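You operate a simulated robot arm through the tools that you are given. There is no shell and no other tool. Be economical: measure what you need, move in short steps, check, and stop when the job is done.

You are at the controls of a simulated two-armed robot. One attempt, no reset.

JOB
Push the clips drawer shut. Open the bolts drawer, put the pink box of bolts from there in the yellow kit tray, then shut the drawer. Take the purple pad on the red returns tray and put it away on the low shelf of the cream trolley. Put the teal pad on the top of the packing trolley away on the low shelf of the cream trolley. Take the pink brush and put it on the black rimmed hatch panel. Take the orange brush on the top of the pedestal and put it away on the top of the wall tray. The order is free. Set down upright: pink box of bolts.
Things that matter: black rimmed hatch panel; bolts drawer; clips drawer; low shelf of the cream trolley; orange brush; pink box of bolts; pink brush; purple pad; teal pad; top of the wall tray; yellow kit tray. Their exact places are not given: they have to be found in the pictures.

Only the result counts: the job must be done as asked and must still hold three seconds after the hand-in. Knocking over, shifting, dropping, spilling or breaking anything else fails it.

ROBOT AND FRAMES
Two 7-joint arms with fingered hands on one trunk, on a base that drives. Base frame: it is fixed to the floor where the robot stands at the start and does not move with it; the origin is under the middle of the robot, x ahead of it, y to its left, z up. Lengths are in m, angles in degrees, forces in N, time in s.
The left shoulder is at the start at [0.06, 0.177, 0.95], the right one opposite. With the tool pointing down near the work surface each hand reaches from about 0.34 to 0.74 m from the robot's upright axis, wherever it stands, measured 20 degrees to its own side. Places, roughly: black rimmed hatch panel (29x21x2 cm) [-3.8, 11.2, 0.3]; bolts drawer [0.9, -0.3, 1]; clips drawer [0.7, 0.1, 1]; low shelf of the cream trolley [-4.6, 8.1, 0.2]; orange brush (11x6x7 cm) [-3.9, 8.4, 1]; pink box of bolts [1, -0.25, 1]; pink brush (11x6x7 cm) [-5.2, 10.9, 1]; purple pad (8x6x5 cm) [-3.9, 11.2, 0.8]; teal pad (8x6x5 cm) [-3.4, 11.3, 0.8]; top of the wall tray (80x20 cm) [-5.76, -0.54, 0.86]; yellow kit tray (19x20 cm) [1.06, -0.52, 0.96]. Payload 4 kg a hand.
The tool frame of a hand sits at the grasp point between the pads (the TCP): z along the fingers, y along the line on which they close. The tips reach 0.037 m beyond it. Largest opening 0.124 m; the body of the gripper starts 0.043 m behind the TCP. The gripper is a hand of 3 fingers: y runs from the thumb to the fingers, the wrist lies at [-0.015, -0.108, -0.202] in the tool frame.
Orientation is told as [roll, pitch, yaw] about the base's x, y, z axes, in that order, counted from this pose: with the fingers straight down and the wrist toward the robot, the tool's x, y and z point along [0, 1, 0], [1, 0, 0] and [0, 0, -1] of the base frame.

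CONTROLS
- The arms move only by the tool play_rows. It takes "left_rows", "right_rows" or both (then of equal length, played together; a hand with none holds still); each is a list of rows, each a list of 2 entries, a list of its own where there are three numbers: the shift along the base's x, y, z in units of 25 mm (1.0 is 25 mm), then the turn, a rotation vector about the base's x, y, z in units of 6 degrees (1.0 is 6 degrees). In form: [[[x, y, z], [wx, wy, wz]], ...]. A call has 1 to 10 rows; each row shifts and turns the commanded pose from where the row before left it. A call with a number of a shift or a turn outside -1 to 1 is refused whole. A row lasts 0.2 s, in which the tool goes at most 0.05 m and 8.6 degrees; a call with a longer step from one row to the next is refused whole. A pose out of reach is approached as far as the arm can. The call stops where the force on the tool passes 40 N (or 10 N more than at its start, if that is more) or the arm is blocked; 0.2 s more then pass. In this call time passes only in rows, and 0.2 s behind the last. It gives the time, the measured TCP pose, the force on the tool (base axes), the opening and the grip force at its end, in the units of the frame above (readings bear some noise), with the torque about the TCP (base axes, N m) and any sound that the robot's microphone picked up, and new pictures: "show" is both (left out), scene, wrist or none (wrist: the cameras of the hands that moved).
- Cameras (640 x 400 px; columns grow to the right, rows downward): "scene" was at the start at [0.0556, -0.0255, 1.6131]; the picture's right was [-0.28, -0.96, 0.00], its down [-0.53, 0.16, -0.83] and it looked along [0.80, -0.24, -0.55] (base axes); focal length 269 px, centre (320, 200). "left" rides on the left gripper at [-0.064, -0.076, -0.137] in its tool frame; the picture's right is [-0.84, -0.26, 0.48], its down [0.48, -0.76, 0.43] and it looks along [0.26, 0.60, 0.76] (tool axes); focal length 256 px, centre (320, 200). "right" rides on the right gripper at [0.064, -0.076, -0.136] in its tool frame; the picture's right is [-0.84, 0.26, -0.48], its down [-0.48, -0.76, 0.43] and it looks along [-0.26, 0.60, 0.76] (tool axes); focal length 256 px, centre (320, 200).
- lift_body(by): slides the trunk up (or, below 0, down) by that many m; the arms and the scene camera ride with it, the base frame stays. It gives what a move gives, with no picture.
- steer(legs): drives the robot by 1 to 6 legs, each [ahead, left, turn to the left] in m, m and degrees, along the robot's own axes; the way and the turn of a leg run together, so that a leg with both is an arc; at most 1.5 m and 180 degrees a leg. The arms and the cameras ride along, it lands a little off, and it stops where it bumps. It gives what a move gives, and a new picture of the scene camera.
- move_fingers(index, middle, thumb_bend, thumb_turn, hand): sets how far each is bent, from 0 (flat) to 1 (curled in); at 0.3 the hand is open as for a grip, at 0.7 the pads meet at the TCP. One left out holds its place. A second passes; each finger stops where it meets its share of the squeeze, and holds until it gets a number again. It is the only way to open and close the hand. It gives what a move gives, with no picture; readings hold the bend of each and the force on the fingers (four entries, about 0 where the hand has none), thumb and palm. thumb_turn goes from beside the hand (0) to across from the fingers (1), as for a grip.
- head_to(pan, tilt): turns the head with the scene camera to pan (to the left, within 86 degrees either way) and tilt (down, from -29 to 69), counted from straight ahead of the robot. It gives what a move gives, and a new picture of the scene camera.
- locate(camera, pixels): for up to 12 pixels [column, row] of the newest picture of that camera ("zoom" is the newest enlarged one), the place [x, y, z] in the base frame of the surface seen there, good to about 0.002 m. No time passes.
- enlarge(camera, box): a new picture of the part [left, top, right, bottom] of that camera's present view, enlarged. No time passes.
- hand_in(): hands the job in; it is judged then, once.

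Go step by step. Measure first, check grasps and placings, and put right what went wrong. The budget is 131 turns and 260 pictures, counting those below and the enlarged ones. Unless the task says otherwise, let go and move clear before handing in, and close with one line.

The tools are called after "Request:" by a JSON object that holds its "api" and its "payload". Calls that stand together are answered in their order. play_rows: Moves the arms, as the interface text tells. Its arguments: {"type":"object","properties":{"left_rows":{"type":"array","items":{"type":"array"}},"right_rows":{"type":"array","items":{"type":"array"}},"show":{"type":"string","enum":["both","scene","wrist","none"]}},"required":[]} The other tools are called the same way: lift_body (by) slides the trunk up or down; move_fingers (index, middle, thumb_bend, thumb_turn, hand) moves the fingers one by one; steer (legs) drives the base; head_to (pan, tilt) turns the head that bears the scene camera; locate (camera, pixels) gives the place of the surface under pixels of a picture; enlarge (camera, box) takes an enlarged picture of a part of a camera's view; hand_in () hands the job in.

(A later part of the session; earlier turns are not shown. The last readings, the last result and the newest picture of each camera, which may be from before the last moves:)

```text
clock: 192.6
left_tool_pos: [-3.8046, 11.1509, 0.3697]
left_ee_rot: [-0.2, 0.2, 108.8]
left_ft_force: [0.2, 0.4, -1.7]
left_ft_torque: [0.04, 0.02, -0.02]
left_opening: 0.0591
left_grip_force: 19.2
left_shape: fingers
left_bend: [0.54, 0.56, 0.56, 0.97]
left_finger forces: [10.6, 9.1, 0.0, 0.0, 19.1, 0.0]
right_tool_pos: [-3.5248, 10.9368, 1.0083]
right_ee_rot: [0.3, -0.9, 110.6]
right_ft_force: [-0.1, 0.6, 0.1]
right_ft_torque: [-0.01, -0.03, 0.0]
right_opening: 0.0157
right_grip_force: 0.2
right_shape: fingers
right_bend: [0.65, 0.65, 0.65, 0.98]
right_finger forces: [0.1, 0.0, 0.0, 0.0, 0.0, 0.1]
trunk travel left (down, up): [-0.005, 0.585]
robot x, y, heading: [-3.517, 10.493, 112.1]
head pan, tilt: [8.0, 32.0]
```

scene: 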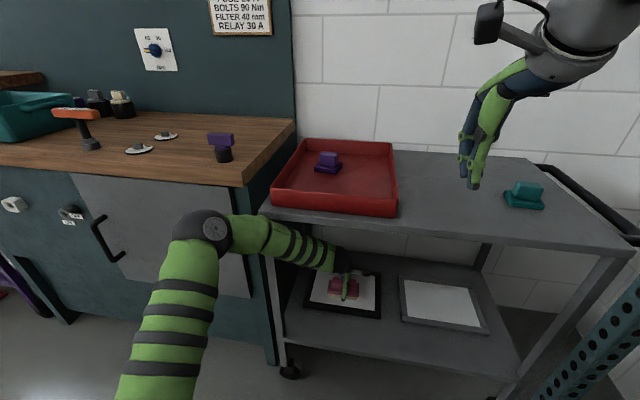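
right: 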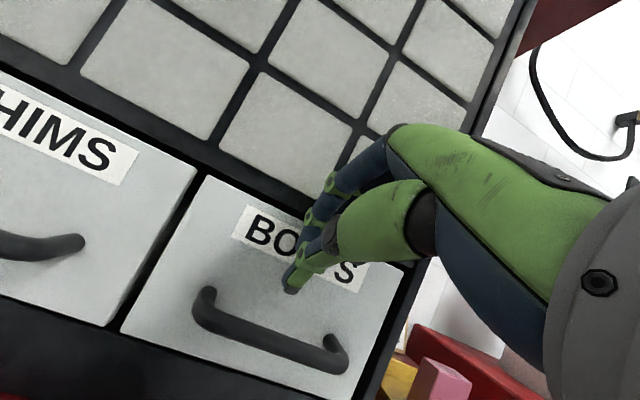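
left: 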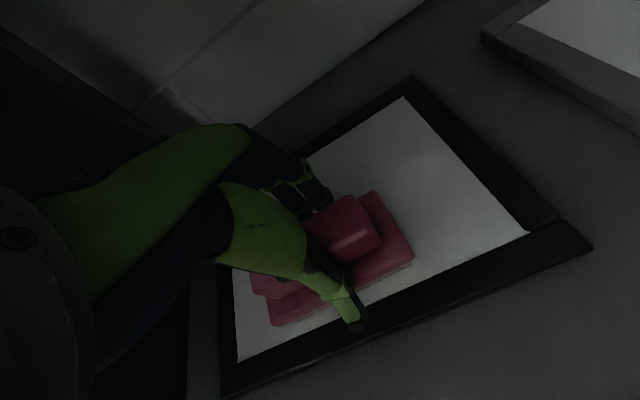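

Request:
{"api": "play_rows", "payload": {"left_rows": [[[0, 0, -0.12], [0, 0, 0]], [[0, 0, -0.1], [0, 0, 0]]], "show": "none"}}

```text
clock: 193.2
left_tool_pos: [-3.8061, 11.1505, 0.3652]
left_ee_rot: [-0.4, 0.0, 108.9]
left_ft_force: [2.2, -2.8, 20.8]
left_ft_torque: [-0.41, -0.32, -0.03]
left_opening: 0.0594
left_grip_force: 25.2
left_shape: fingers
left_bend: [0.54, 0.56, 0.56, 0.96]
left_finger forces: [9.5, 8.7, 0.0, 0.1, 32.3, 0.0]
right_tool_pos: [-3.5254, 10.936, 1.0087]
right_ee_rot: [0.3, -0.9, 110.6]
right_ft_force: [0.5, 0.4, -0.7]
right_ft_torque: [0.0, 0.02, -0.01]
right_opening: 0.0159
right_grip_force: 0.0
right_shape: fingers
right_bend: [0.65, 0.65, 0.65, 0.98]
right_finger forces: [0.0, 0.1, 0.0, 0.0, 0.1, 0.0]
trunk travel left (down, up): [-0.005, 0.585]
robot x, y, heading: [-3.5167, 10.4968, 111.9]
head pan, tilt: [8.0, 32.0]
```

Firm contact. I ease off 2 mm, release, and lift a little.

Request:
{"api": "play_rows", "payload": {"left_rows": [[[0, 0, 0.1], [0, 0, 0]]], "show": "none"}}

Request:
{"api": "move_fingers", "payload": {"hand": "left", "index": 0.36, "middle": 0.36, "thumb_bend": 0.36}}

Request:
{"api": "play_rows", "payload": {"left_rows": [[[0, 0, 0.4], [0, 0, 0]], [[0, 0, 0.4], [0, 0, 0]], [[0, 0, 0.4], [0, 0, 0]], [[0, 0, 0.4], [0, 0, 0]], [[0, 0, 0.4], [0, 0, 0]], [[0, 0, 0.4], [0, 0, 0]]], "show": "both"}}

```text
clock: 193.6
left_tool_pos: [-3.8062, 11.1499, 0.3641]
left_ee_rot: [-0.5, 0.2, 108.9]
left_ft_force: [2.4, 2.0, 37.4]
left_ft_torque: [-0.25, -0.47, -0.1]
left_opening: 0.0592
left_grip_force: 27.8
left_shape: fingers
left_bend: [0.54, 0.56, 0.56, 0.96]
left_finger forces: [9.1, 10.3, 0.0, 0.1, 36.3, 0.1]
right_tool_pos: [-3.526, 10.9357, 1.0075]
right_ee_rot: [0.2, -0.8, 110.7]
right_ft_force: [0.3, -0.3, 1.2]
right_ft_torque: [0.0, 0.01, -0.01]
right_opening: 0.0158
right_grip_force: 0.1
right_shape: fingers
right_bend: [0.65, 0.65, 0.65, 0.98]
right_finger forces: [0.1, 0.1, 0.0, 0.0, 0.1, 0.0]
trunk travel left (down, up): [-0.005, 0.585]
robot x, y, heading: [-3.5223, 10.4926, 112.3]
head pan, tilt: [8.0, 32.0]
```

```text
clock: 194.6
left_tool_pos: [-3.8074, 11.148, 0.3622]
left_ee_rot: [-0.2, 0.5, 109.0]
left_ft_force: [0.1, -0.5, -1.0]
left_ft_torque: [0.0, 0.04, 0.0]
left_opening: 0.1053
left_grip_force: 0.0
left_shape: fingers
left_bend: [0.36, 0.36, 0.36, 0.97]
left_finger forces: [0.0, 0.1, 0.0, 0.0, 0.0, 0.1]
right_tool_pos: [-3.5267, 10.9352, 1.0079]
right_ee_rot: [0.2, -0.9, 110.7]
right_ft_force: [-0.3, 0.1, 0.0]
right_ft_torque: [0.05, 0.0, 0.01]
right_opening: 0.0157
right_grip_force: 0.0
right_shape: fingers
right_bend: [0.65, 0.65, 0.65, 0.98]
right_finger forces: [0.0, 0.1, 0.0, 0.0, 0.1, 0.0]
trunk travel left (down, up): [-0.005, 0.585]
robot x, y, heading: [-3.5172, 10.4967, 112.1]
head pan, tilt: [8.0, 32.0]
```

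```text
clock: 195.9
left_tool_pos: [-3.8007, 11.1421, 0.392]
left_ee_rot: [-0.2, 3.4, 108.2]
left_ft_force: [0.2, 0.1, 0.1]
left_ft_torque: [0.03, 0.0, 0.01]
left_opening: 0.1057
left_grip_force: 0.1
left_shape: fingers
left_bend: [0.36, 0.36, 0.36, 0.98]
left_finger forces: [0.0, 0.0, 0.1, 0.0, 0.0, 0.1]
right_tool_pos: [-3.5326, 10.9477, 1.0026]
right_ee_rot: [0.0, -0.1, 110.4]
right_ft_force: [0.2, 0.1, 0.2]
right_ft_torque: [0.0, 0.02, -0.03]
right_opening: 0.0156
right_grip_force: 0.0
right_shape: fingers
right_bend: [0.65, 0.65, 0.65, 0.98]
right_finger forces: [0.0, 0.1, 0.0, 0.0, 0.1, 0.0]
trunk travel left (down, up): [-0.005, 0.585]
robot x, y, heading: [-3.5196, 10.4974, 111.8]
head pan, tilt: [8.0, 32.0]
```

scene: 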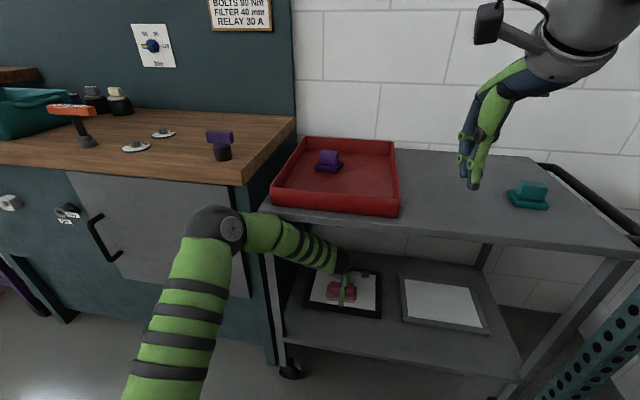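
left: 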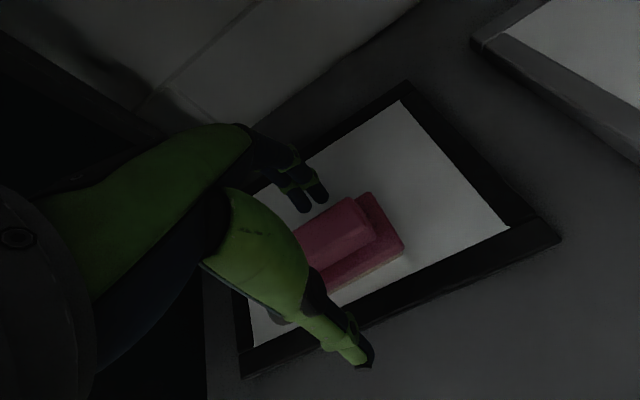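

The brush stands on the panel and is released, but the forearm touches the shelf edge above, so I can't lift fully. The tips are above the brush body, so I ease down 1 cm and slide out sideways along the brush instead.

Request:
{"api": "play_rows", "payload": {"left_rows": [[[0, 0, -0.8], [0, 0, 0]], [[0.5, 0.18, -0.1], [0, 0, 0]], [[0.93, 0.36, 0], [0, 0, 0]], [[0.93, 0.36, 0], [0, 0, 0]], [[0.93, 0.36, 0], [0, 0, 0]], [[0.93, 0.36, 0], [0, 0, 0]]], "show": "wrist"}}

```text
clock: 197.3
left_tool_pos: [-3.6934, 11.198, 0.3819]
left_ee_rot: [-0.3, 1.6, 108.2]
left_ft_force: [0.0, -0.6, 0.7]
left_ft_torque: [0.03, -0.08, -0.01]
left_opening: 0.1059
left_grip_force: 0.0
left_shape: fingers
left_bend: [0.36, 0.36, 0.36, 0.98]
left_finger forces: [0.0, 0.0, 0.0, 0.0, 0.0, 0.1]
right_tool_pos: [-3.5279, 10.9493, 1.0041]
right_ee_rot: [0.2, -0.1, 110.3]
right_ft_force: [-0.2, -0.1, -0.1]
right_ft_torque: [-0.03, 0.02, 0.04]
right_opening: 0.0161
right_grip_force: 0.1
right_shape: fingers
right_bend: [0.65, 0.65, 0.65, 0.98]
right_finger forces: [0.0, 0.1, 0.0, 0.0, 0.0, 0.0]
trunk travel left (down, up): [-0.005, 0.585]
robot x, y, heading: [-3.516, 10.5005, 111.3]
head pan, tilt: [8.0, 32.0]
```

left: 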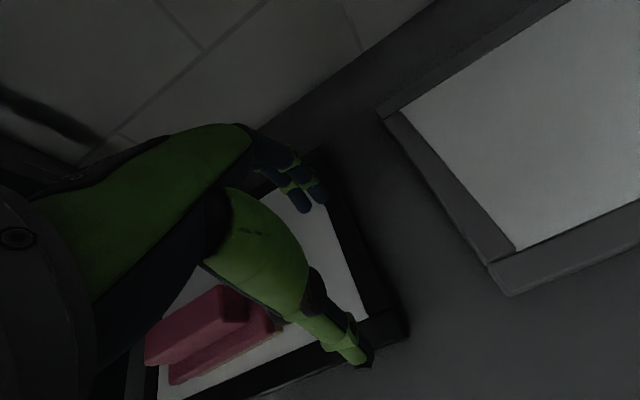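

Clear of the brush's end. I move 2 cm more right, then straight back out.

Request:
{"api": "play_rows", "payload": {"left_rows": [[[0.8, 0.3, 0], [0, 0, 0]], [[0.33, -0.91, 0], [0, 0, 0]], [[0.33, -0.91, 0], [0, 0, 0]], [[0.33, -0.91, 0], [0, 0, 0]], [[0.33, -0.91, 0], [0, 0, 0]], [[0.33, -0.91, 0], [0, 0, 0]], [[0.33, -0.91, 0], [0, 0, 0]]], "show": "none"}}

Request:
{"api": "steer", "payload": {"legs": [[-0.3, 0, 0]]}}

Request:
{"api": "enlarge", "payload": {"camera": "scene", "box": [230, 100, 530, 300]}}

```text
clock: 198.9
left_tool_pos: [-3.6289, 11.0627, 0.3827]
left_ee_rot: [-0.2, 1.8, 108.6]
left_ft_force: [-0.2, 1.3, 0.4]
left_ft_torque: [-0.03, 0.0, 0.01]
left_opening: 0.1057
left_grip_force: 0.0
left_shape: fingers
left_bend: [0.36, 0.36, 0.36, 0.98]
left_finger forces: [0.1, 0.0, 0.1, 0.0, 0.0, 0.1]
right_tool_pos: [-3.5301, 10.9508, 1.0028]
right_ee_rot: [0.2, -0.1, 110.4]
right_ft_force: [0.5, -0.2, -0.2]
right_ft_torque: [-0.01, 0.01, 0.01]
right_opening: 0.0157
right_grip_force: 0.0
right_shape: fingers
right_bend: [0.65, 0.65, 0.65, 0.98]
right_finger forces: [0.0, 0.0, 0.0, 0.0, 0.0, 0.1]
trunk travel left (down, up): [-0.005, 0.585]
robot x, y, heading: [-3.5197, 10.498, 111.8]
head pan, tilt: [8.0, 32.0]
```

```text
clock: 201.0
left_tool_pos: [-3.5221, 10.7894, 0.3824]
left_ee_rot: [-0.2, 1.9, 109.0]
left_ft_force: [0.0, 0.6, -0.4]
left_ft_torque: [0.01, -0.02, -0.02]
left_opening: 0.1054
left_grip_force: 0.2
left_shape: fingers
left_bend: [0.36, 0.36, 0.36, 0.98]
left_finger forces: [0.0, 0.1, 0.0, 0.0, 0.0, 0.0]
right_tool_pos: [-3.4231, 10.677, 1.0016]
right_ee_rot: [0.2, -0.1, 110.9]
right_ft_force: [0.5, 0.0, -0.6]
right_ft_torque: [0.02, 0.02, -0.04]
right_opening: 0.0157
right_grip_force: 0.2
right_shape: fingers
right_bend: [0.65, 0.65, 0.65, 0.98]
right_finger forces: [0.1, 0.0, 0.0, 0.0, 0.2, 0.0]
trunk travel left (down, up): [-0.005, 0.585]
robot x, y, heading: [-3.4107, 10.2258, 112.0]
head pan, tilt: [8.0, 32.0]
```

scene: 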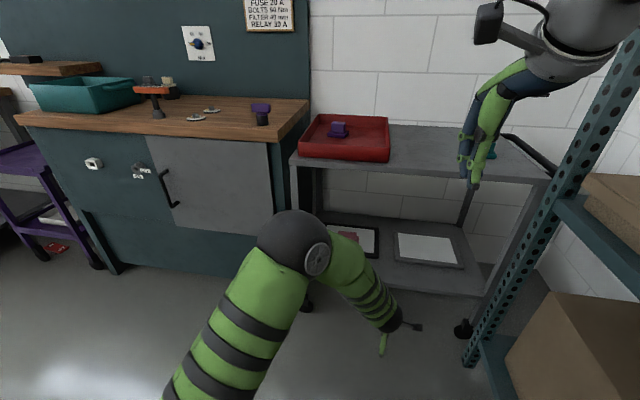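

```text
2.00 times, centred on (380, 200) of scene
```

zoom: 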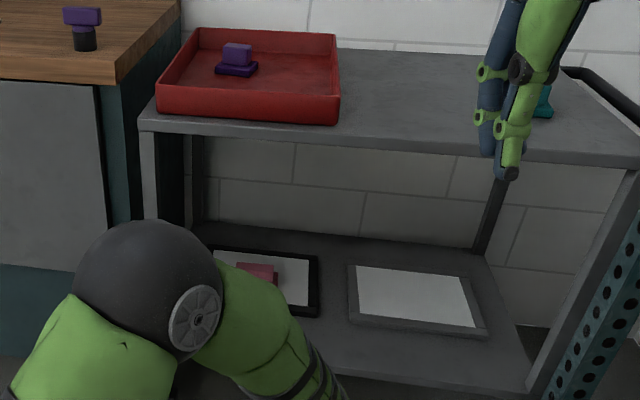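

The brush rests on the black-rimmed panel. Next, the pads: I raise the trunk and the left hand, staying clear of the trolley.

Request:
{"api": "lift_body", "payload": {"by": 0.4}}

Request:
{"api": "play_rows", "payload": {"left_rows": [[[-0.9, -0.35, 1], [0, 0, 0]], [[-0.9, -0.35, 1], [0, 0, 0]], [[-0.9, -0.35, 1], [0, 0, 0]], [[-0.9, -0.35, 1], [0, 0, 0]], [[-0.9, -0.35, 1], [0, 0, 0]], [[-0.9, -0.35, 1], [0, 0, 0]], [[-0.9, -0.35, 1], [0, 0, 0]], [[-0.9, -0.35, 1], [0, 0, 0]]], "right_rows": [[[0, 0, -1], [0, 0, 0]], [[0, 0, -1], [0, 0, 0]], [[0, 0, -1], [0, 0, 0]], [[0, 0, -1], [0, 0, 0]], [[0, 0, -1], [0, 0, 0]], [[0, 0, -1], [0, 0, 0]], [[0, 0, -1], [0, 0, 0]], [[0, 0, -1], [0, 0, 0]]], "show": "none"}}

Request:
{"api": "move_fingers", "payload": {"hand": "right", "index": 0.36, "middle": 0.36, "thumb_bend": 0.36}}

Request:
{"api": "steer", "payload": {"legs": [[0.22, 0, -0.5]]}}

```text
clock: 204.8
left_tool_pos: [-3.5237, 10.7894, 0.7826]
left_ee_rot: [-0.2, 1.8, 109.0]
left_ft_force: [0.4, -0.5, 0.2]
left_ft_torque: [0.02, 0.0, 0.01]
left_opening: 0.1059
left_grip_force: 0.0
left_shape: fingers
left_bend: [0.36, 0.36, 0.36, 0.98]
left_finger forces: [0.0, 0.1, 0.0, 0.0, 0.0, 0.1]
right_tool_pos: [-3.4231, 10.6768, 1.4031]
right_ee_rot: [0.2, -0.1, 110.8]
right_ft_force: [0.6, 0.4, -0.8]
right_ft_torque: [0.0, 0.0, -0.01]
right_opening: 0.0157
right_grip_force: 0.0
right_shape: fingers
right_bend: [0.65, 0.65, 0.65, 0.98]
right_finger forces: [0.0, 0.0, 0.0, 0.0, 0.1, 0.1]
trunk travel left (down, up): [-0.405, 0.185]
robot x, y, heading: [-3.4058, 10.227, 112.0]
head pan, tilt: [8.0, 32.0]
```

```text
clock: 206.6
left_tool_pos: [-3.7048, 10.7206, 0.9805]
left_ee_rot: [-0.2, 1.8, 108.9]
left_ft_force: [0.1, 0.5, -0.2]
left_ft_torque: [-0.01, 0.02, 0.01]
left_opening: 0.1054
left_grip_force: 0.2
left_shape: fingers
left_bend: [0.36, 0.36, 0.36, 0.98]
left_finger forces: [0.0, 0.0, 0.0, 0.0, 0.0, 0.0]
right_tool_pos: [-3.4218, 10.6736, 1.2016]
right_ee_rot: [0.3, -0.1, 110.7]
right_ft_force: [-0.5, 0.5, 0.0]
right_ft_torque: [0.01, -0.01, 0.01]
right_opening: 0.0156
right_grip_force: 0.1
right_shape: fingers
right_bend: [0.65, 0.65, 0.65, 0.98]
right_finger forces: [0.0, 0.0, 0.0, 0.0, 0.0, 0.0]
trunk travel left (down, up): [-0.405, 0.185]
robot x, y, heading: [-3.4098, 10.2228, 112.2]
head pan, tilt: [8.0, 32.0]
```

```text
clock: 207.6
left_tool_pos: [-3.705, 10.7198, 0.9803]
left_ee_rot: [-0.3, 1.8, 109.1]
left_ft_force: [-0.2, -1.1, -0.3]
left_ft_torque: [-0.03, 0.02, -0.03]
left_opening: 0.1053
left_grip_force: 0.1
left_shape: fingers
left_bend: [0.36, 0.36, 0.36, 0.98]
left_finger forces: [0.0, 0.1, 0.0, 0.0, 0.0, 0.1]
right_tool_pos: [-3.4212, 10.6743, 1.2022]
right_ee_rot: [0.2, -0.2, 110.8]
right_ft_force: [0.3, -0.2, 0.8]
right_ft_torque: [0.04, 0.01, 0.02]
right_opening: 0.1051
right_grip_force: 0.0
right_shape: fingers
right_bend: [0.36, 0.36, 0.36, 0.98]
right_finger forces: [0.0, 0.0, 0.1, 0.1, 0.0, 0.0]
trunk travel left (down, up): [-0.405, 0.185]
robot x, y, heading: [-3.407, 10.2235, 112.0]
head pan, tilt: [8.0, 32.0]
```

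```text
clock: 209.3
left_tool_pos: [-3.779, 10.9225, 0.9793]
left_ee_rot: [-0.2, 1.9, 108.4]
left_ft_force: [0.4, 0.7, -0.8]
left_ft_torque: [-0.02, -0.02, 0.01]
left_opening: 0.1055
left_grip_force: 0.0
left_shape: fingers
left_bend: [0.36, 0.36, 0.36, 0.98]
left_finger forces: [0.1, 0.0, 0.1, 0.0, 0.0, 0.0]
right_tool_pos: [-3.4973, 10.8729, 1.2013]
right_ee_rot: [0.2, -0.2, 110.2]
right_ft_force: [-0.8, 0.0, -0.7]
right_ft_torque: [0.03, 0.02, 0.02]
right_opening: 0.1052
right_grip_force: 0.1
right_shape: fingers
right_bend: [0.36, 0.36, 0.36, 0.98]
right_finger forces: [0.1, 0.1, 0.0, 0.0, 0.0, 0.0]
trunk travel left (down, up): [-0.405, 0.185]
robot x, y, heading: [-3.4888, 10.424, 111.2]
head pan, tilt: [8.0, 32.0]
```

scene: 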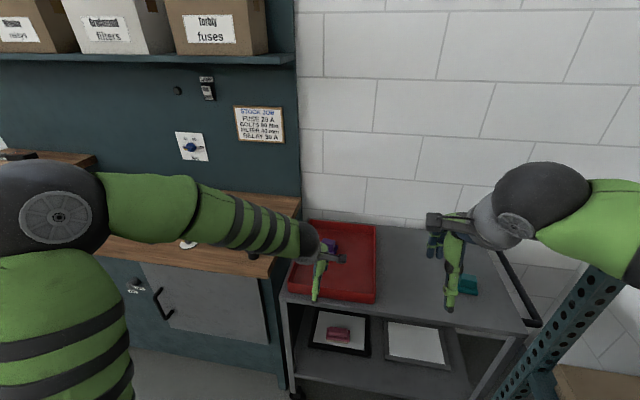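

The brush is clearly on the panel at (338,333). I take wrist pictures to measure the pads.

Request:
{"api": "play_rows", "payload": {"left_rows": [[[0, 0, 0.2], [0, 0, 0]]], "right_rows": [[[0, 0, 0], [0, 0, 0]]], "show": "wrist"}}

```text
clock: 209.7
left_tool_pos: [-3.7801, 10.9218, 0.983]
left_ee_rot: [-0.3, 1.7, 108.6]
left_ft_force: [-0.6, -0.7, 0.7]
left_ft_torque: [0.01, 0.0, -0.02]
left_opening: 0.1055
left_grip_force: 0.0
left_shape: fingers
left_bend: [0.36, 0.36, 0.36, 0.98]
left_finger forces: [0.1, 0.0, 0.0, 0.0, 0.0, 0.0]
right_tool_pos: [-3.4968, 10.872, 1.202]
right_ee_rot: [0.2, -0.1, 110.2]
right_ft_force: [0.2, -0.8, -0.1]
right_ft_torque: [0.02, -0.03, 0.0]
right_opening: 0.1057
right_grip_force: 0.0
right_shape: fingers
right_bend: [0.36, 0.36, 0.36, 0.98]
right_finger forces: [0.0, 0.1, 0.0, 0.1, 0.0, 0.1]
trunk travel left (down, up): [-0.405, 0.185]
robot x, y, heading: [-3.49, 10.4216, 111.5]
head pan, tilt: [8.0, 32.0]
```

right: 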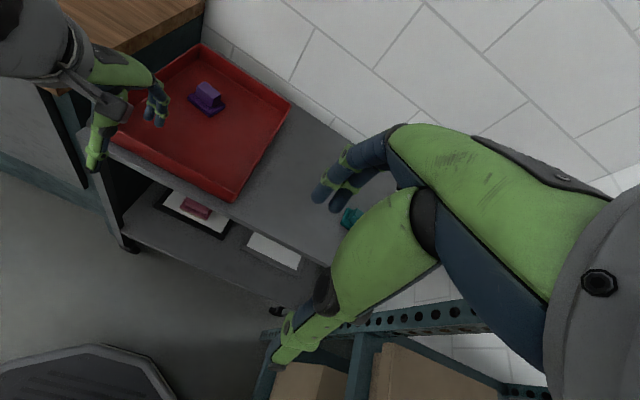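
left: 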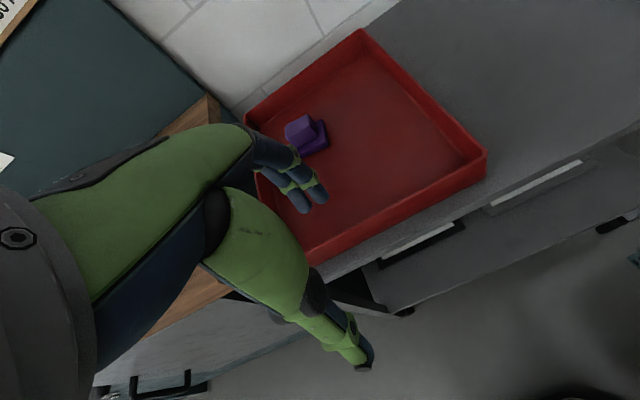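

Request:
{"api": "enlarge", "payload": {"camera": "right", "box": [160, 60, 260, 130]}}

Request:
{"api": "locate", "payload": {"camera": "zoom", "pixels": [[240, 130], [330, 180], [200, 225], [290, 280], [300, 290], [175, 300], [410, 260], [290, 340], [195, 235], [400, 240], [300, 200], [450, 320]]}}

```text
5.71 times, centred on (210, 95) of right
```

zoom: 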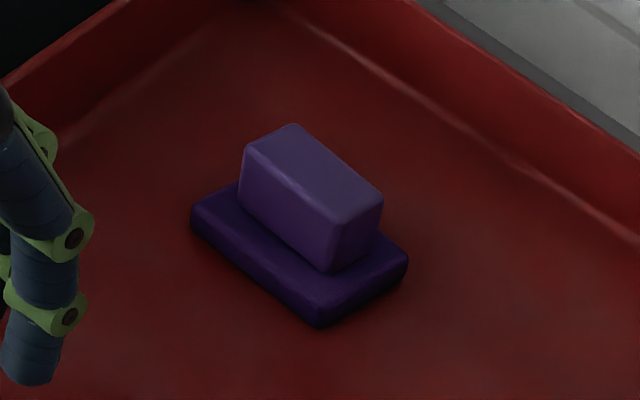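

```text
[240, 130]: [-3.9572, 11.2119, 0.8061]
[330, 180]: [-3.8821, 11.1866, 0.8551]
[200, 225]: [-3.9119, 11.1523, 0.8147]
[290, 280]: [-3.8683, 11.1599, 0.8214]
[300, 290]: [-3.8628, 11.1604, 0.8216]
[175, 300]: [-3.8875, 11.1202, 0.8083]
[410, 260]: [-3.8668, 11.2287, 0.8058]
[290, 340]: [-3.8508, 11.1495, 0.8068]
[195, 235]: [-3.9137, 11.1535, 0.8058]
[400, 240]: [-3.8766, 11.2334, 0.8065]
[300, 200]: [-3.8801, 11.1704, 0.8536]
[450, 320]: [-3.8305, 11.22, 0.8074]
```

The purple pad has a 16 mm base (8x6 cm) on the tray floor at 0.806 and a block on top up to 0.855. I get its corners precisely, then the teal pad's.

Request:
{"api": "locate", "payload": {"camera": "zoom", "pixels": [[196, 218], [318, 312], [403, 258], [245, 150], [293, 126], [380, 195], [332, 222], [315, 175], [242, 190], [330, 268], [260, 232]]}}

Request:
{"api": "enlarge", "payload": {"camera": "scene", "box": [415, 250, 515, 320]}}

Request:
{"api": "locate", "payload": {"camera": "zoom", "pixels": [[290, 180], [370, 180], [380, 240], [280, 290], [390, 280], [330, 200], [330, 235], [300, 230], [360, 215], [320, 180]]}}

```text
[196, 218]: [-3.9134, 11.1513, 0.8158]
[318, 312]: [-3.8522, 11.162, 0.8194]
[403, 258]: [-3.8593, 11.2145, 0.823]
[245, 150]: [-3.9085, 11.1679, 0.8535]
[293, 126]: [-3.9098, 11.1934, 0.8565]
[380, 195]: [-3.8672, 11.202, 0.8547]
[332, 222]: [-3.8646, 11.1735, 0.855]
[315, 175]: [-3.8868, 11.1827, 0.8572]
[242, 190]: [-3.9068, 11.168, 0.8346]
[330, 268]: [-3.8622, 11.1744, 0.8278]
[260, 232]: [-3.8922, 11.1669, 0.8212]
```

```text
5.71 times, centred on (465, 285) of scene
```

zoom: 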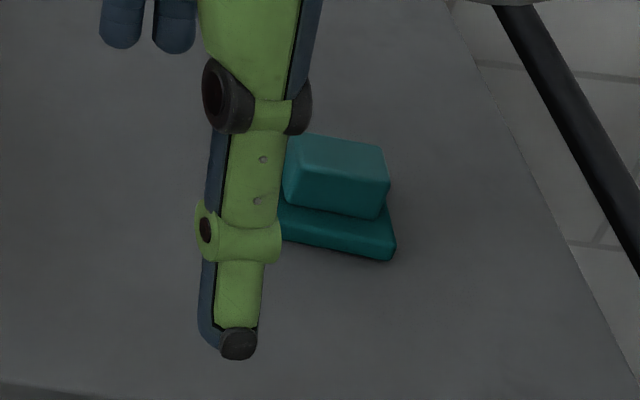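

```text
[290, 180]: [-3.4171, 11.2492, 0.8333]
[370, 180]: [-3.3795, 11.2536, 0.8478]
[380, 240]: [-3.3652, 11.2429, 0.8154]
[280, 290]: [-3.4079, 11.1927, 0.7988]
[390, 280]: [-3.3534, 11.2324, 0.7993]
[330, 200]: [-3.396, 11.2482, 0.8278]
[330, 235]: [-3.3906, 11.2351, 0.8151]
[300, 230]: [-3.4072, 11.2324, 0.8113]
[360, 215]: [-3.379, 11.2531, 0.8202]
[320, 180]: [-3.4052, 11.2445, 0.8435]
```

Purple: block centre (-3.887,11.183), yaw ~9°. Teal: (-3.401,11.262), yaw ~17°. I drive 0.2 m closer, then place both hands above the pads.

Request:
{"api": "steer", "payload": {"legs": [[0.2, 0, 0]]}}

```text
clock: 211.3
left_tool_pos: [-3.8568, 11.1133, 0.9831]
left_ee_rot: [-0.1, 1.8, 108.5]
left_ft_force: [-0.1, -0.4, -0.5]
left_ft_torque: [0.0, -0.01, -0.01]
left_opening: 0.1055
left_grip_force: 0.0
left_shape: fingers
left_bend: [0.36, 0.36, 0.36, 0.98]
left_finger forces: [0.1, 0.0, 0.0, 0.0, 0.1, 0.0]
right_tool_pos: [-3.5746, 11.0646, 1.201]
right_ee_rot: [0.2, -0.1, 110.2]
right_ft_force: [-0.2, 0.7, -0.6]
right_ft_torque: [-0.03, 0.0, 0.02]
right_opening: 0.1053
right_grip_force: 0.1
right_shape: fingers
right_bend: [0.36, 0.36, 0.36, 0.98]
right_finger forces: [0.1, 0.0, 0.0, 0.1, 0.0, 0.1]
trunk travel left (down, up): [-0.405, 0.185]
robot x, y, heading: [-3.5645, 10.6149, 111.4]
head pan, tilt: [8.0, 32.0]
```

scene: 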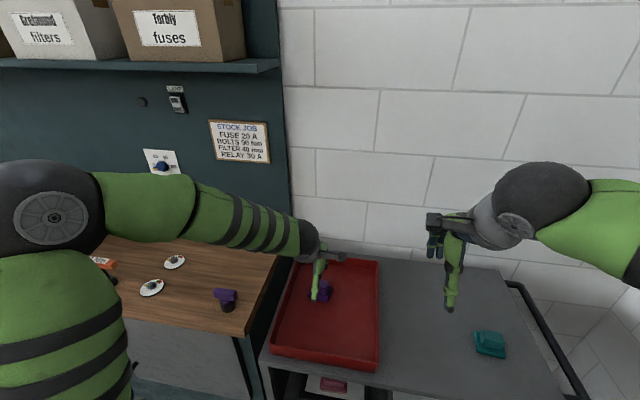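

Request:
{"api": "play_rows", "payload": {"left_rows": [[[-0.12, 0.28, -0.2], [0, 0, -0.16]], [[-0.12, 0.28, -0.2], [0, 0, -0.16]], [[-0.12, 0.28, -0.2], [0, 0, -0.16]], [[-0.12, 0.28, -0.2], [0, 0, -0.16]], [[-0.12, 0.28, -0.2], [0, 0, -0.16]], [[-0.12, 0.28, -0.2], [0, 0, -0.16]], [[-0.12, 0.28, -0.2], [0, 0, -0.16]], [[-0.12, 0.28, -0.2], [0, 0, -0.16]], [[-0.12, 0.28, -0.2], [0, 0, -0.16]], [[-0.12, 0.28, -0.2], [0, 0, -0.16]]], "right_rows": [[[0.695, 0.79, -1], [0, 0, -0.05]], [[0.695, 0.79, -1], [0, 0, -0.05]], [[0.695, 0.79, -1], [0, 0, -0.05]], [[0.695, 0.79, -1], [0, 0, -0.05]], [[0.695, 0.79, -1], [0, 0, -0.05]], [[0.695, 0.79, -1], [0, 0, -0.05]], [[0.695, 0.79, -1], [0, 0, -0.05]], [[0.695, 0.79, -1], [0, 0, -0.05]], [[0.695, 0.79, -1], [0, 0, -0.05]], [[0.695, 0.79, -1], [0, 0, -0.05]]], "show": "both"}}

```text
clock: 213.5
left_tool_pos: [-3.8857, 11.1853, 0.9328]
left_ee_rot: [-0.2, 1.8, 98.9]
left_ft_force: [0.2, -0.3, 0.2]
left_ft_torque: [-0.02, 0.01, -0.01]
left_opening: 0.1057
left_grip_force: 0.0
left_shape: fingers
left_bend: [0.36, 0.36, 0.36, 0.98]
left_finger forces: [0.0, 0.1, 0.0, 0.1, 0.1, 0.0]
right_tool_pos: [-3.3982, 11.2662, 0.9514]
right_ee_rot: [0.3, -0.1, 107.2]
right_ft_force: [-0.6, -0.6, -0.2]
right_ft_torque: [0.01, -0.02, -0.03]
right_opening: 0.1052
right_grip_force: 0.0
right_shape: fingers
right_bend: [0.36, 0.36, 0.36, 0.98]
right_finger forces: [0.0, 0.0, 0.1, 0.0, 0.0, 0.0]
trunk travel left (down, up): [-0.405, 0.185]
robot x, y, heading: [-3.5626, 10.6175, 111.5]
head pan, tilt: [8.0, 32.0]
```

scene: 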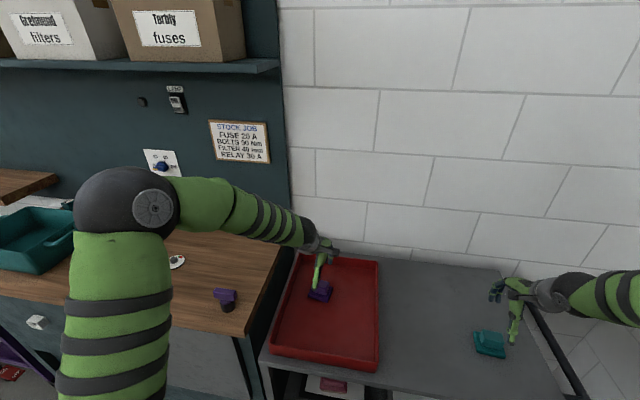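
right: 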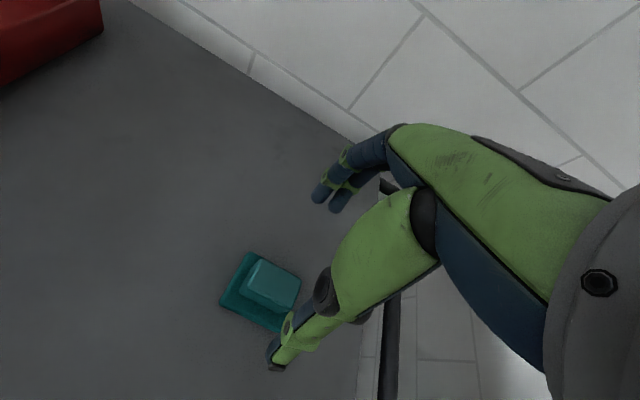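
left: 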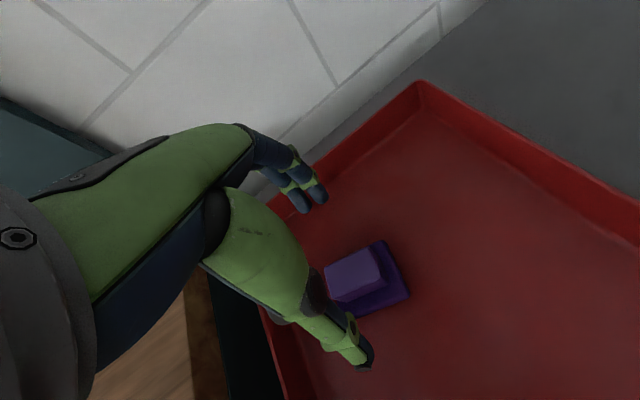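

Request:
{"api": "locate", "payload": {"camera": "right", "pixels": [[262, 258], [300, 278], [240, 290], [275, 312], [220, 300], [250, 254], [268, 283], [283, 328], [380, 190], [388, 300]]}}

Request:
{"api": "locate", "payload": {"camera": "left", "pixels": [[327, 270], [370, 248], [383, 280], [342, 300], [385, 243], [409, 293], [360, 318], [355, 275], [310, 160], [270, 320]]}}

```text
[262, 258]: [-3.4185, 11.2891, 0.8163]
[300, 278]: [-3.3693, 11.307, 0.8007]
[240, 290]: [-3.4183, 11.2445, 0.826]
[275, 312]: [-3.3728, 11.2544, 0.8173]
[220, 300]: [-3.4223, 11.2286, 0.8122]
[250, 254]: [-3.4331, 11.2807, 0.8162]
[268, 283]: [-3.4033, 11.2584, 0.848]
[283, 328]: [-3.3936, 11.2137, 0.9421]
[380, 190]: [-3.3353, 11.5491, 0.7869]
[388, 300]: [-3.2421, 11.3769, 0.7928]
```

```text
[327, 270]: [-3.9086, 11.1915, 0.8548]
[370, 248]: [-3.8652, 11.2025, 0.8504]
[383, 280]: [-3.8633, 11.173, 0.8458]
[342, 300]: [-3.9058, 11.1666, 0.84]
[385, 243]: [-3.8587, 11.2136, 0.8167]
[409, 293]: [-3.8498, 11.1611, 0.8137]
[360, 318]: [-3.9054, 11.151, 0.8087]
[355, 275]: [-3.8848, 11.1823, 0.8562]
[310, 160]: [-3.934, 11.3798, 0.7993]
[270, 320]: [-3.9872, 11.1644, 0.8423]
```

Both hands are centred. Down onto the blocks, and close.

Request:
{"api": "play_rows", "payload": {"left_rows": [[[0, -0.04, -0.68], [0, 0, 0]], [[0, -0.04, -0.68], [0, 0, 0]], [[0, 0, -0.68], [0, 0, 0]], [[0, 0, -0.68], [0, 0, 0]]], "right_rows": [[[0, -0.08, -0.93], [0, 0, 0]], [[0, -0.08, -0.93], [0, 0, 0]], [[0, 0, -0.93], [0, 0, 0]], [[0, 0, -0.93], [0, 0, 0]]], "show": "none"}}

Request:
{"api": "move_fingers", "payload": {"hand": "left", "index": 0.72, "middle": 0.72, "thumb_bend": 0.72}}

Request:
{"api": "move_fingers", "payload": {"hand": "right", "index": 0.72, "middle": 0.72, "thumb_bend": 0.72}}

Request:
{"api": "play_rows", "payload": {"left_rows": [[[0, 0, 0.15], [0, 0, 0]]], "right_rows": [[[0, 0, 0.15], [0, 0, 0]]], "show": "wrist"}}

```text
clock: 214.5
left_tool_pos: [-3.8872, 11.1817, 0.8645]
left_ee_rot: [-0.3, 1.8, 98.8]
left_ft_force: [0.2, -0.1, -0.6]
left_ft_torque: [0.04, 0.01, 0.02]
left_opening: 0.1053
left_grip_force: 0.1
left_shape: fingers
left_bend: [0.36, 0.36, 0.36, 0.98]
left_finger forces: [0.0, 0.0, 0.1, 0.0, 0.0, 0.0]
right_tool_pos: [-3.4, 11.2587, 0.857]
right_ee_rot: [0.2, -0.2, 107.2]
right_ft_force: [0.6, 0.6, -0.6]
right_ft_torque: [-0.01, -0.03, -0.02]
right_opening: 0.1053
right_grip_force: 0.0
right_shape: fingers
right_bend: [0.36, 0.36, 0.36, 0.98]
right_finger forces: [0.0, 0.0, 0.0, 0.1, 0.0, 0.0]
trunk travel left (down, up): [-0.405, 0.185]
robot x, y, heading: [-3.5656, 10.6152, 111.6]
head pan, tilt: [8.0, 32.0]
```

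```text
clock: 215.5
left_tool_pos: [-3.8863, 11.1807, 0.8663]
left_ee_rot: [-0.4, 1.7, 98.8]
left_ft_force: [-0.8, -0.6, 16.8]
left_ft_torque: [0.46, 0.02, -0.12]
left_opening: 0.0384
left_grip_force: 24.9
left_shape: fingers
left_bend: [0.59, 0.6, 0.61, 0.97]
left_finger forces: [11.5, 10.9, 0.0, 0.0, 27.5, 0.0]
right_tool_pos: [-3.4009, 11.2581, 0.8578]
right_ee_rot: [0.2, -0.3, 107.2]
right_ft_force: [-0.6, 0.0, -0.2]
right_ft_torque: [0.0, -0.02, 0.02]
right_opening: 0.1053
right_grip_force: 0.0
right_shape: fingers
right_bend: [0.36, 0.36, 0.36, 0.98]
right_finger forces: [0.1, 0.1, 0.0, 0.0, 0.0, 0.0]
trunk travel left (down, up): [-0.405, 0.185]
robot x, y, heading: [-3.5612, 10.6164, 111.4]
head pan, tilt: [8.0, 32.0]
```

```text
clock: 216.5
left_tool_pos: [-3.8871, 11.18, 0.8659]
left_ee_rot: [-0.2, 1.7, 98.8]
left_ft_force: [-0.7, 1.4, 13.4]
left_ft_torque: [0.6, 0.03, -0.05]
left_opening: 0.0383
left_grip_force: 23.5
left_shape: fingers
left_bend: [0.59, 0.59, 0.61, 0.97]
left_finger forces: [12.0, 11.2, 0.0, 0.1, 23.9, 0.0]
right_tool_pos: [-3.4, 11.2585, 0.8591]
right_ee_rot: [0.2, -0.3, 107.2]
right_ft_force: [4.3, -1.0, 20.2]
right_ft_torque: [0.55, 0.17, 0.02]
right_opening: 0.0391
right_grip_force: 24.8
right_shape: fingers
right_bend: [0.6, 0.56, 0.6, 0.97]
right_finger forces: [11.6, 10.4, 0.1, 0.0, 27.3, 0.1]
trunk travel left (down, up): [-0.405, 0.185]
robot x, y, heading: [-3.5642, 10.6164, 111.3]
head pan, tilt: [8.0, 32.0]
```

```text
clock: 216.9
left_tool_pos: [-3.8879, 11.1801, 0.8674]
left_ee_rot: [-0.2, 1.9, 98.9]
left_ft_force: [-0.3, 1.4, 5.3]
left_ft_torque: [0.34, -0.02, -0.04]
left_opening: 0.038
left_grip_force: 22.1
left_shape: fingers
left_bend: [0.59, 0.59, 0.62, 0.97]
left_finger forces: [11.9, 9.9, 0.1, 0.1, 22.6, 0.1]
right_tool_pos: [-3.4009, 11.2568, 0.8602]
right_ee_rot: [0.2, 0.0, 107.3]
right_ft_force: [0.6, 1.0, 1.2]
right_ft_torque: [0.04, 0.0, -0.02]
right_opening: 0.0384
right_grip_force: 17.3
right_shape: fingers
right_bend: [0.59, 0.59, 0.61, 0.97]
right_finger forces: [12.0, 3.9, 0.0, 0.1, 18.1, 0.0]
trunk travel left (down, up): [-0.405, 0.185]
robot x, y, heading: [-3.5645, 10.6184, 111.6]
head pan, tilt: [8.0, 32.0]
```

right: 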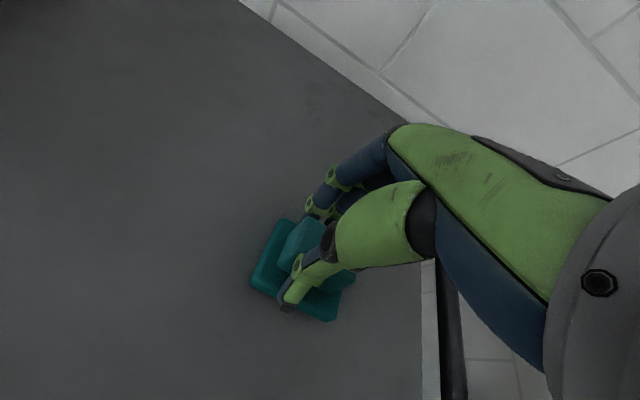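
left: 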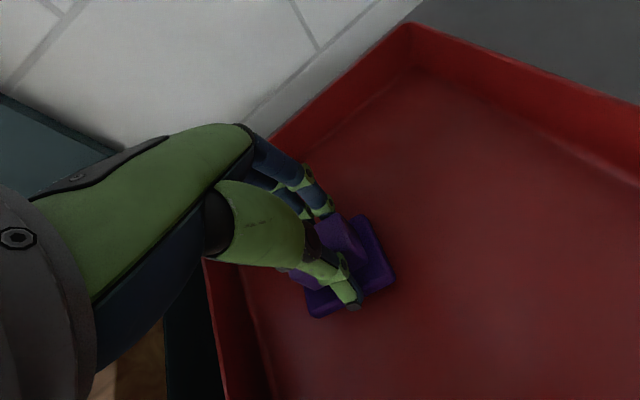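

Both blocks are gripped. Lift 0.1 m and check.

Request:
{"api": "play_rows", "payload": {"left_rows": [[[0, 0, 0.5], [0, 0, 0]], [[0, 0, 0.8], [0, 0, 0]], [[0, 0, 0.8], [0, 0, 0]], [[0, 0, 0.9], [0, 0, 0]], [[0, 0, 0.9], [0, 0, 0]]], "right_rows": [[[0, 0, 0.5], [0, 0, 0]], [[0, 0, 0.8], [0, 0, 0]], [[0, 0, 0.8], [0, 0, 0]], [[0, 0, 0.9], [0, 0, 0]], [[0, 0, 0.9], [0, 0, 0]]], "show": "both"}}

```text
clock: 218.1
left_tool_pos: [-3.8864, 11.1793, 0.9662]
left_ee_rot: [-0.3, 1.8, 99.0]
left_ft_force: [-0.1, 0.3, -1.2]
left_ft_torque: [0.0, 0.0, 0.0]
left_opening: 0.0375
left_grip_force: 20.5
left_shape: fingers
left_bend: [0.59, 0.6, 0.62, 0.96]
left_finger forces: [10.8, 8.7, 0.0, 0.0, 21.7, 0.0]
right_tool_pos: [-3.4013, 11.2582, 0.9624]
right_ee_rot: [0.1, -0.3, 107.2]
right_ft_force: [0.2, -0.3, -0.2]
right_ft_torque: [-0.01, -0.01, -0.05]
right_opening: 0.0381
right_grip_force: 16.5
right_shape: fingers
right_bend: [0.59, 0.59, 0.62, 0.97]
right_finger forces: [11.8, 3.9, 0.0, 0.0, 17.8, 0.0]
trunk travel left (down, up): [-0.405, 0.185]
robot x, y, heading: [-3.565, 10.6144, 111.3]
head pan, tilt: [8.0, 32.0]
```

scene: 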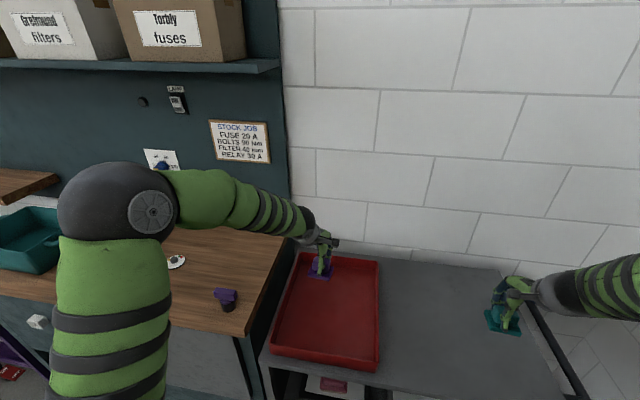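
right: 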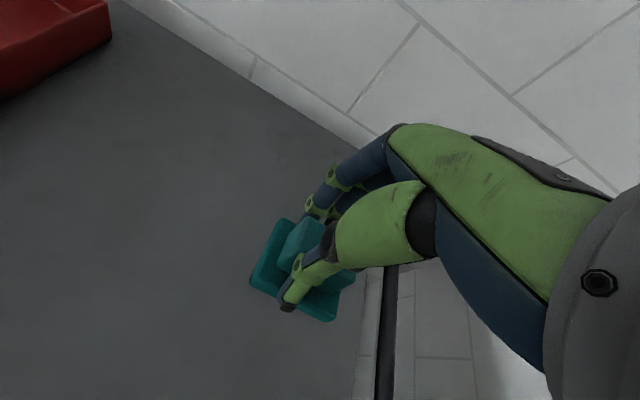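
left: 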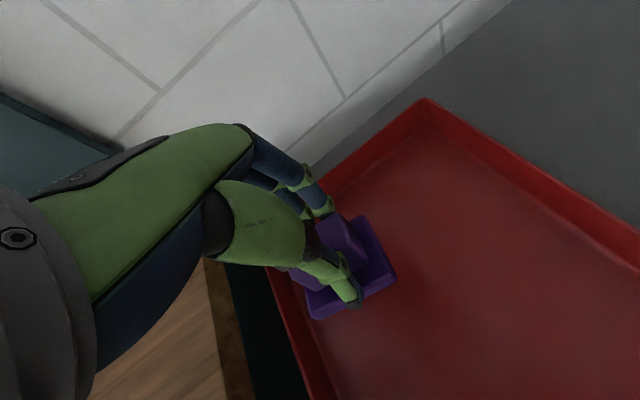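

Both pads are up. I pull the hands in and up, away from the shelf post, before backing off.

Request:
{"api": "play_rows", "payload": {"left_rows": [[[0.15, -0.3, 0.6], [0, 0, 0]], [[0.15, -0.3, 0.6], [0, 0, 0]], [[0.15, -0.3, 0.6], [0, 0, 0]], [[0.15, -0.3, 0.6], [0, 0, 0]], [[0.15, -0.3, 0.6], [0, 0, 0]], [[0.15, -0.3, 0.6], [0, 0, 0]], [[0.15, -0.3, 0.6], [0, 0, 0]], [[0.15, -0.3, 0.6], [0, 0, 0]]], "right_rows": [[[-0.7, -0.85, 0.6], [0, 0, 0]], [[-0.7, -0.85, 0.6], [0, 0, 0]], [[-0.7, -0.85, 0.6], [0, 0, 0]], [[-0.7, -0.85, 0.6], [0, 0, 0]], [[-0.7, -0.85, 0.6], [0, 0, 0]], [[-0.7, -0.85, 0.6], [0, 0, 0]], [[-0.7, -0.85, 0.6], [0, 0, 0]], [[-0.7, -0.85, 0.6], [0, 0, 0]]], "show": "none"}}

Request:
{"api": "steer", "payload": {"legs": [[-1.2, 0.1, 0], [-1.3, 0.1, 0]]}}

```text
clock: 219.9
left_tool_pos: [-3.856, 11.1205, 1.0869]
left_ee_rot: [-0.3, 1.7, 98.8]
left_ft_force: [-0.5, -0.9, -1.2]
left_ft_torque: [0.03, -0.02, -0.02]
left_opening: 0.0376
left_grip_force: 20.5
left_shape: fingers
left_bend: [0.59, 0.6, 0.62, 0.96]
left_finger forces: [10.8, 8.8, 0.1, 0.1, 21.8, 0.0]
right_tool_pos: [-3.5402, 11.0908, 1.081]
right_ee_rot: [0.2, -0.1, 107.1]
right_ft_force: [0.0, 0.0, 0.0]
right_ft_torque: [0.0, 0.0, 0.01]
right_opening: 0.038
right_grip_force: 16.8
right_shape: fingers
right_bend: [0.59, 0.59, 0.62, 0.97]
right_finger forces: [11.7, 3.9, 0.1, 0.1, 17.6, 0.0]
trunk travel left (down, up): [-0.405, 0.185]
robot x, y, heading: [-3.5618, 10.6168, 111.6]
head pan, tilt: [8.0, 32.0]
```

```text
clock: 232.0
left_tool_pos: [-3.1055, 8.75, 1.0877]
left_ee_rot: [-0.2, 1.7, 101.1]
left_ft_force: [0.3, 0.0, -1.0]
left_ft_torque: [-0.01, -0.01, 0.0]
left_opening: 0.0377
left_grip_force: 20.8
left_shape: fingers
left_bend: [0.59, 0.6, 0.62, 0.96]
left_finger forces: [10.8, 8.6, 0.0, 0.0, 21.8, 0.0]
right_tool_pos: [-2.7875, 8.732, 1.0805]
right_ee_rot: [0.3, -0.1, 109.5]
right_ft_force: [-0.2, 0.1, -1.1]
right_ft_torque: [-0.01, 0.03, 0.02]
right_opening: 0.0379
right_grip_force: 16.6
right_shape: fingers
right_bend: [0.59, 0.59, 0.62, 0.97]
right_finger forces: [11.7, 3.9, 0.0, 0.1, 17.6, 0.0]
trunk travel left (down, up): [-0.405, 0.185]
robot x, y, heading: [-2.795, 8.2556, 113.9]
head pan, tilt: [8.0, 32.0]
```

scene: 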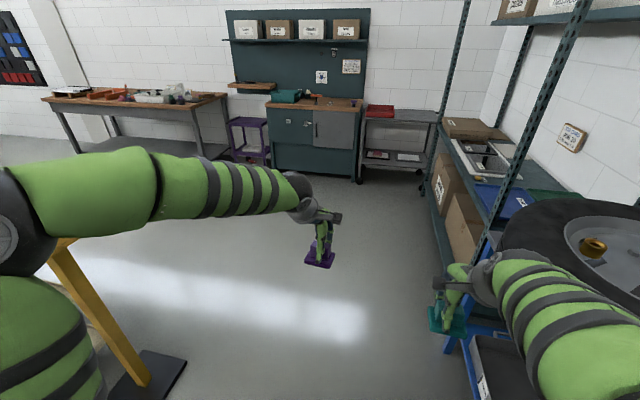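

Now I back up past the pedestal and strafe left to face the cream trolley's open front.

Request:
{"api": "steer", "payload": {"legs": [[-0.85, 0.1, -2.5], [0, 0.75, 0], [0, 0.7, 0]]}}

Request:
{"api": "head_to", "payload": {"pan": 0, "tilt": 40}}

```text
clock: 243.7
left_tool_pos: [-4.1944, 7.3986, 1.0871]
left_ee_rot: [-0.3, 1.8, 99.1]
left_ft_force: [0.7, -0.4, -0.5]
left_ft_torque: [0.01, 0.01, 0.0]
left_opening: 0.0376
left_grip_force: 20.7
left_shape: fingers
left_bend: [0.59, 0.6, 0.62, 0.96]
left_finger forces: [10.9, 8.8, 0.0, 0.0, 21.8, 0.0]
right_tool_pos: [-3.8761, 7.3697, 1.0805]
right_ee_rot: [0.2, -0.1, 107.1]
right_ft_force: [0.1, 0.0, -0.2]
right_ft_torque: [-0.04, 0.0, 0.02]
right_opening: 0.0384
right_grip_force: 16.6
right_shape: fingers
right_bend: [0.59, 0.59, 0.62, 0.97]
right_finger forces: [11.7, 3.9, 0.1, 0.0, 17.6, 0.0]
trunk travel left (down, up): [-0.405, 0.185]
robot x, y, heading: [-3.9029, 6.8929, 112.1]
head pan, tilt: [8.0, 32.0]
```

scene: 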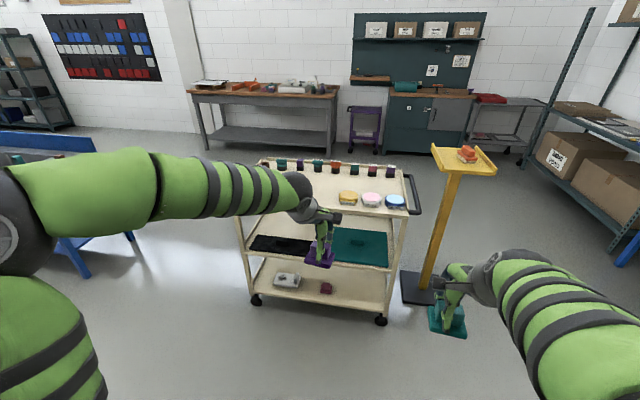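

```text
clock: 244.4
left_tool_pos: [-4.1943, 7.3988, 1.0864]
left_ee_rot: [-0.2, 1.8, 98.9]
left_ft_force: [-0.6, 0.0, -1.2]
left_ft_torque: [0.03, -0.01, 0.03]
left_opening: 0.0375
left_grip_force: 20.9
left_shape: fingers
left_bend: [0.59, 0.6, 0.62, 0.96]
left_finger forces: [10.8, 8.6, 0.0, 0.1, 21.9, 0.0]
right_tool_pos: [-3.8757, 7.3704, 1.0815]
right_ee_rot: [0.3, -0.1, 107.3]
right_ft_force: [0.0, 0.2, 0.1]
right_ft_torque: [-0.02, 0.0, -0.04]
right_opening: 0.038
right_grip_force: 16.8
right_shape: fingers
right_bend: [0.59, 0.59, 0.62, 0.97]
right_finger forces: [11.7, 3.9, 0.0, 0.0, 17.7, 0.0]
trunk travel left (down, up): [-0.405, 0.185]
robot x, y, heading: [-3.9037, 6.896, 111.5]
head pan, tilt: [0.0, 40.0]
```

scene: 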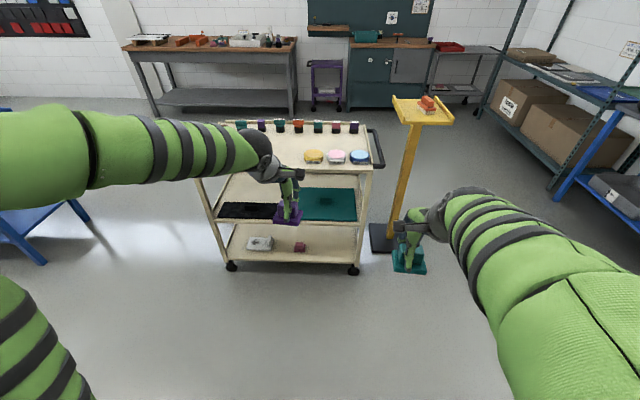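

The low shelf shows a white item at (260,243) and a small pink pad at (300,247), with free room to the right and behind. I measure the shelf.

Request:
{"api": "enlarge", "payload": {"camera": "scene", "box": [190, 150, 390, 285]}}

Request:
{"api": "locate", "payload": {"camera": "zoom", "pixels": [[125, 350], [520, 370], [350, 305], [340, 318], [225, 300], [230, 320], [420, 320], [480, 340], [420, 250], [540, 255], [90, 220], [460, 280]]}}

```text
2.96 times, centred on (290, 218) of scene
```

zoom: 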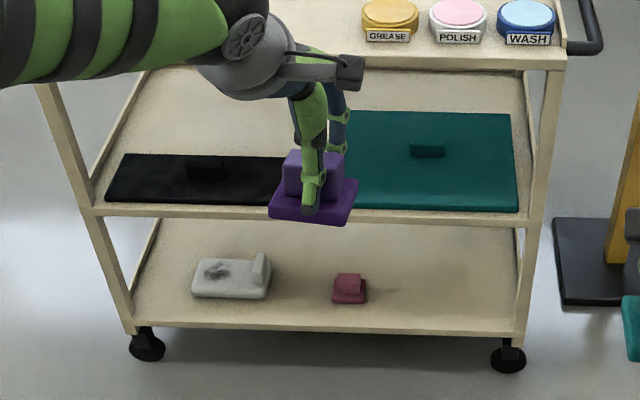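

```text
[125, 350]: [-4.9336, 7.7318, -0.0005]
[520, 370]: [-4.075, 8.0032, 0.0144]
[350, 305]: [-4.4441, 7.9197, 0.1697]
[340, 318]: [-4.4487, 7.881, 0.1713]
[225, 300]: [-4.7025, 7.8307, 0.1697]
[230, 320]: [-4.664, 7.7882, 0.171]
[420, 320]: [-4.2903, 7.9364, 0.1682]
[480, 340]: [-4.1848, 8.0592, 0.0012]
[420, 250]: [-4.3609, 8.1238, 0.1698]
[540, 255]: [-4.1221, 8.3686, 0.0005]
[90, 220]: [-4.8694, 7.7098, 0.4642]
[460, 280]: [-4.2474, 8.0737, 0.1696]
```

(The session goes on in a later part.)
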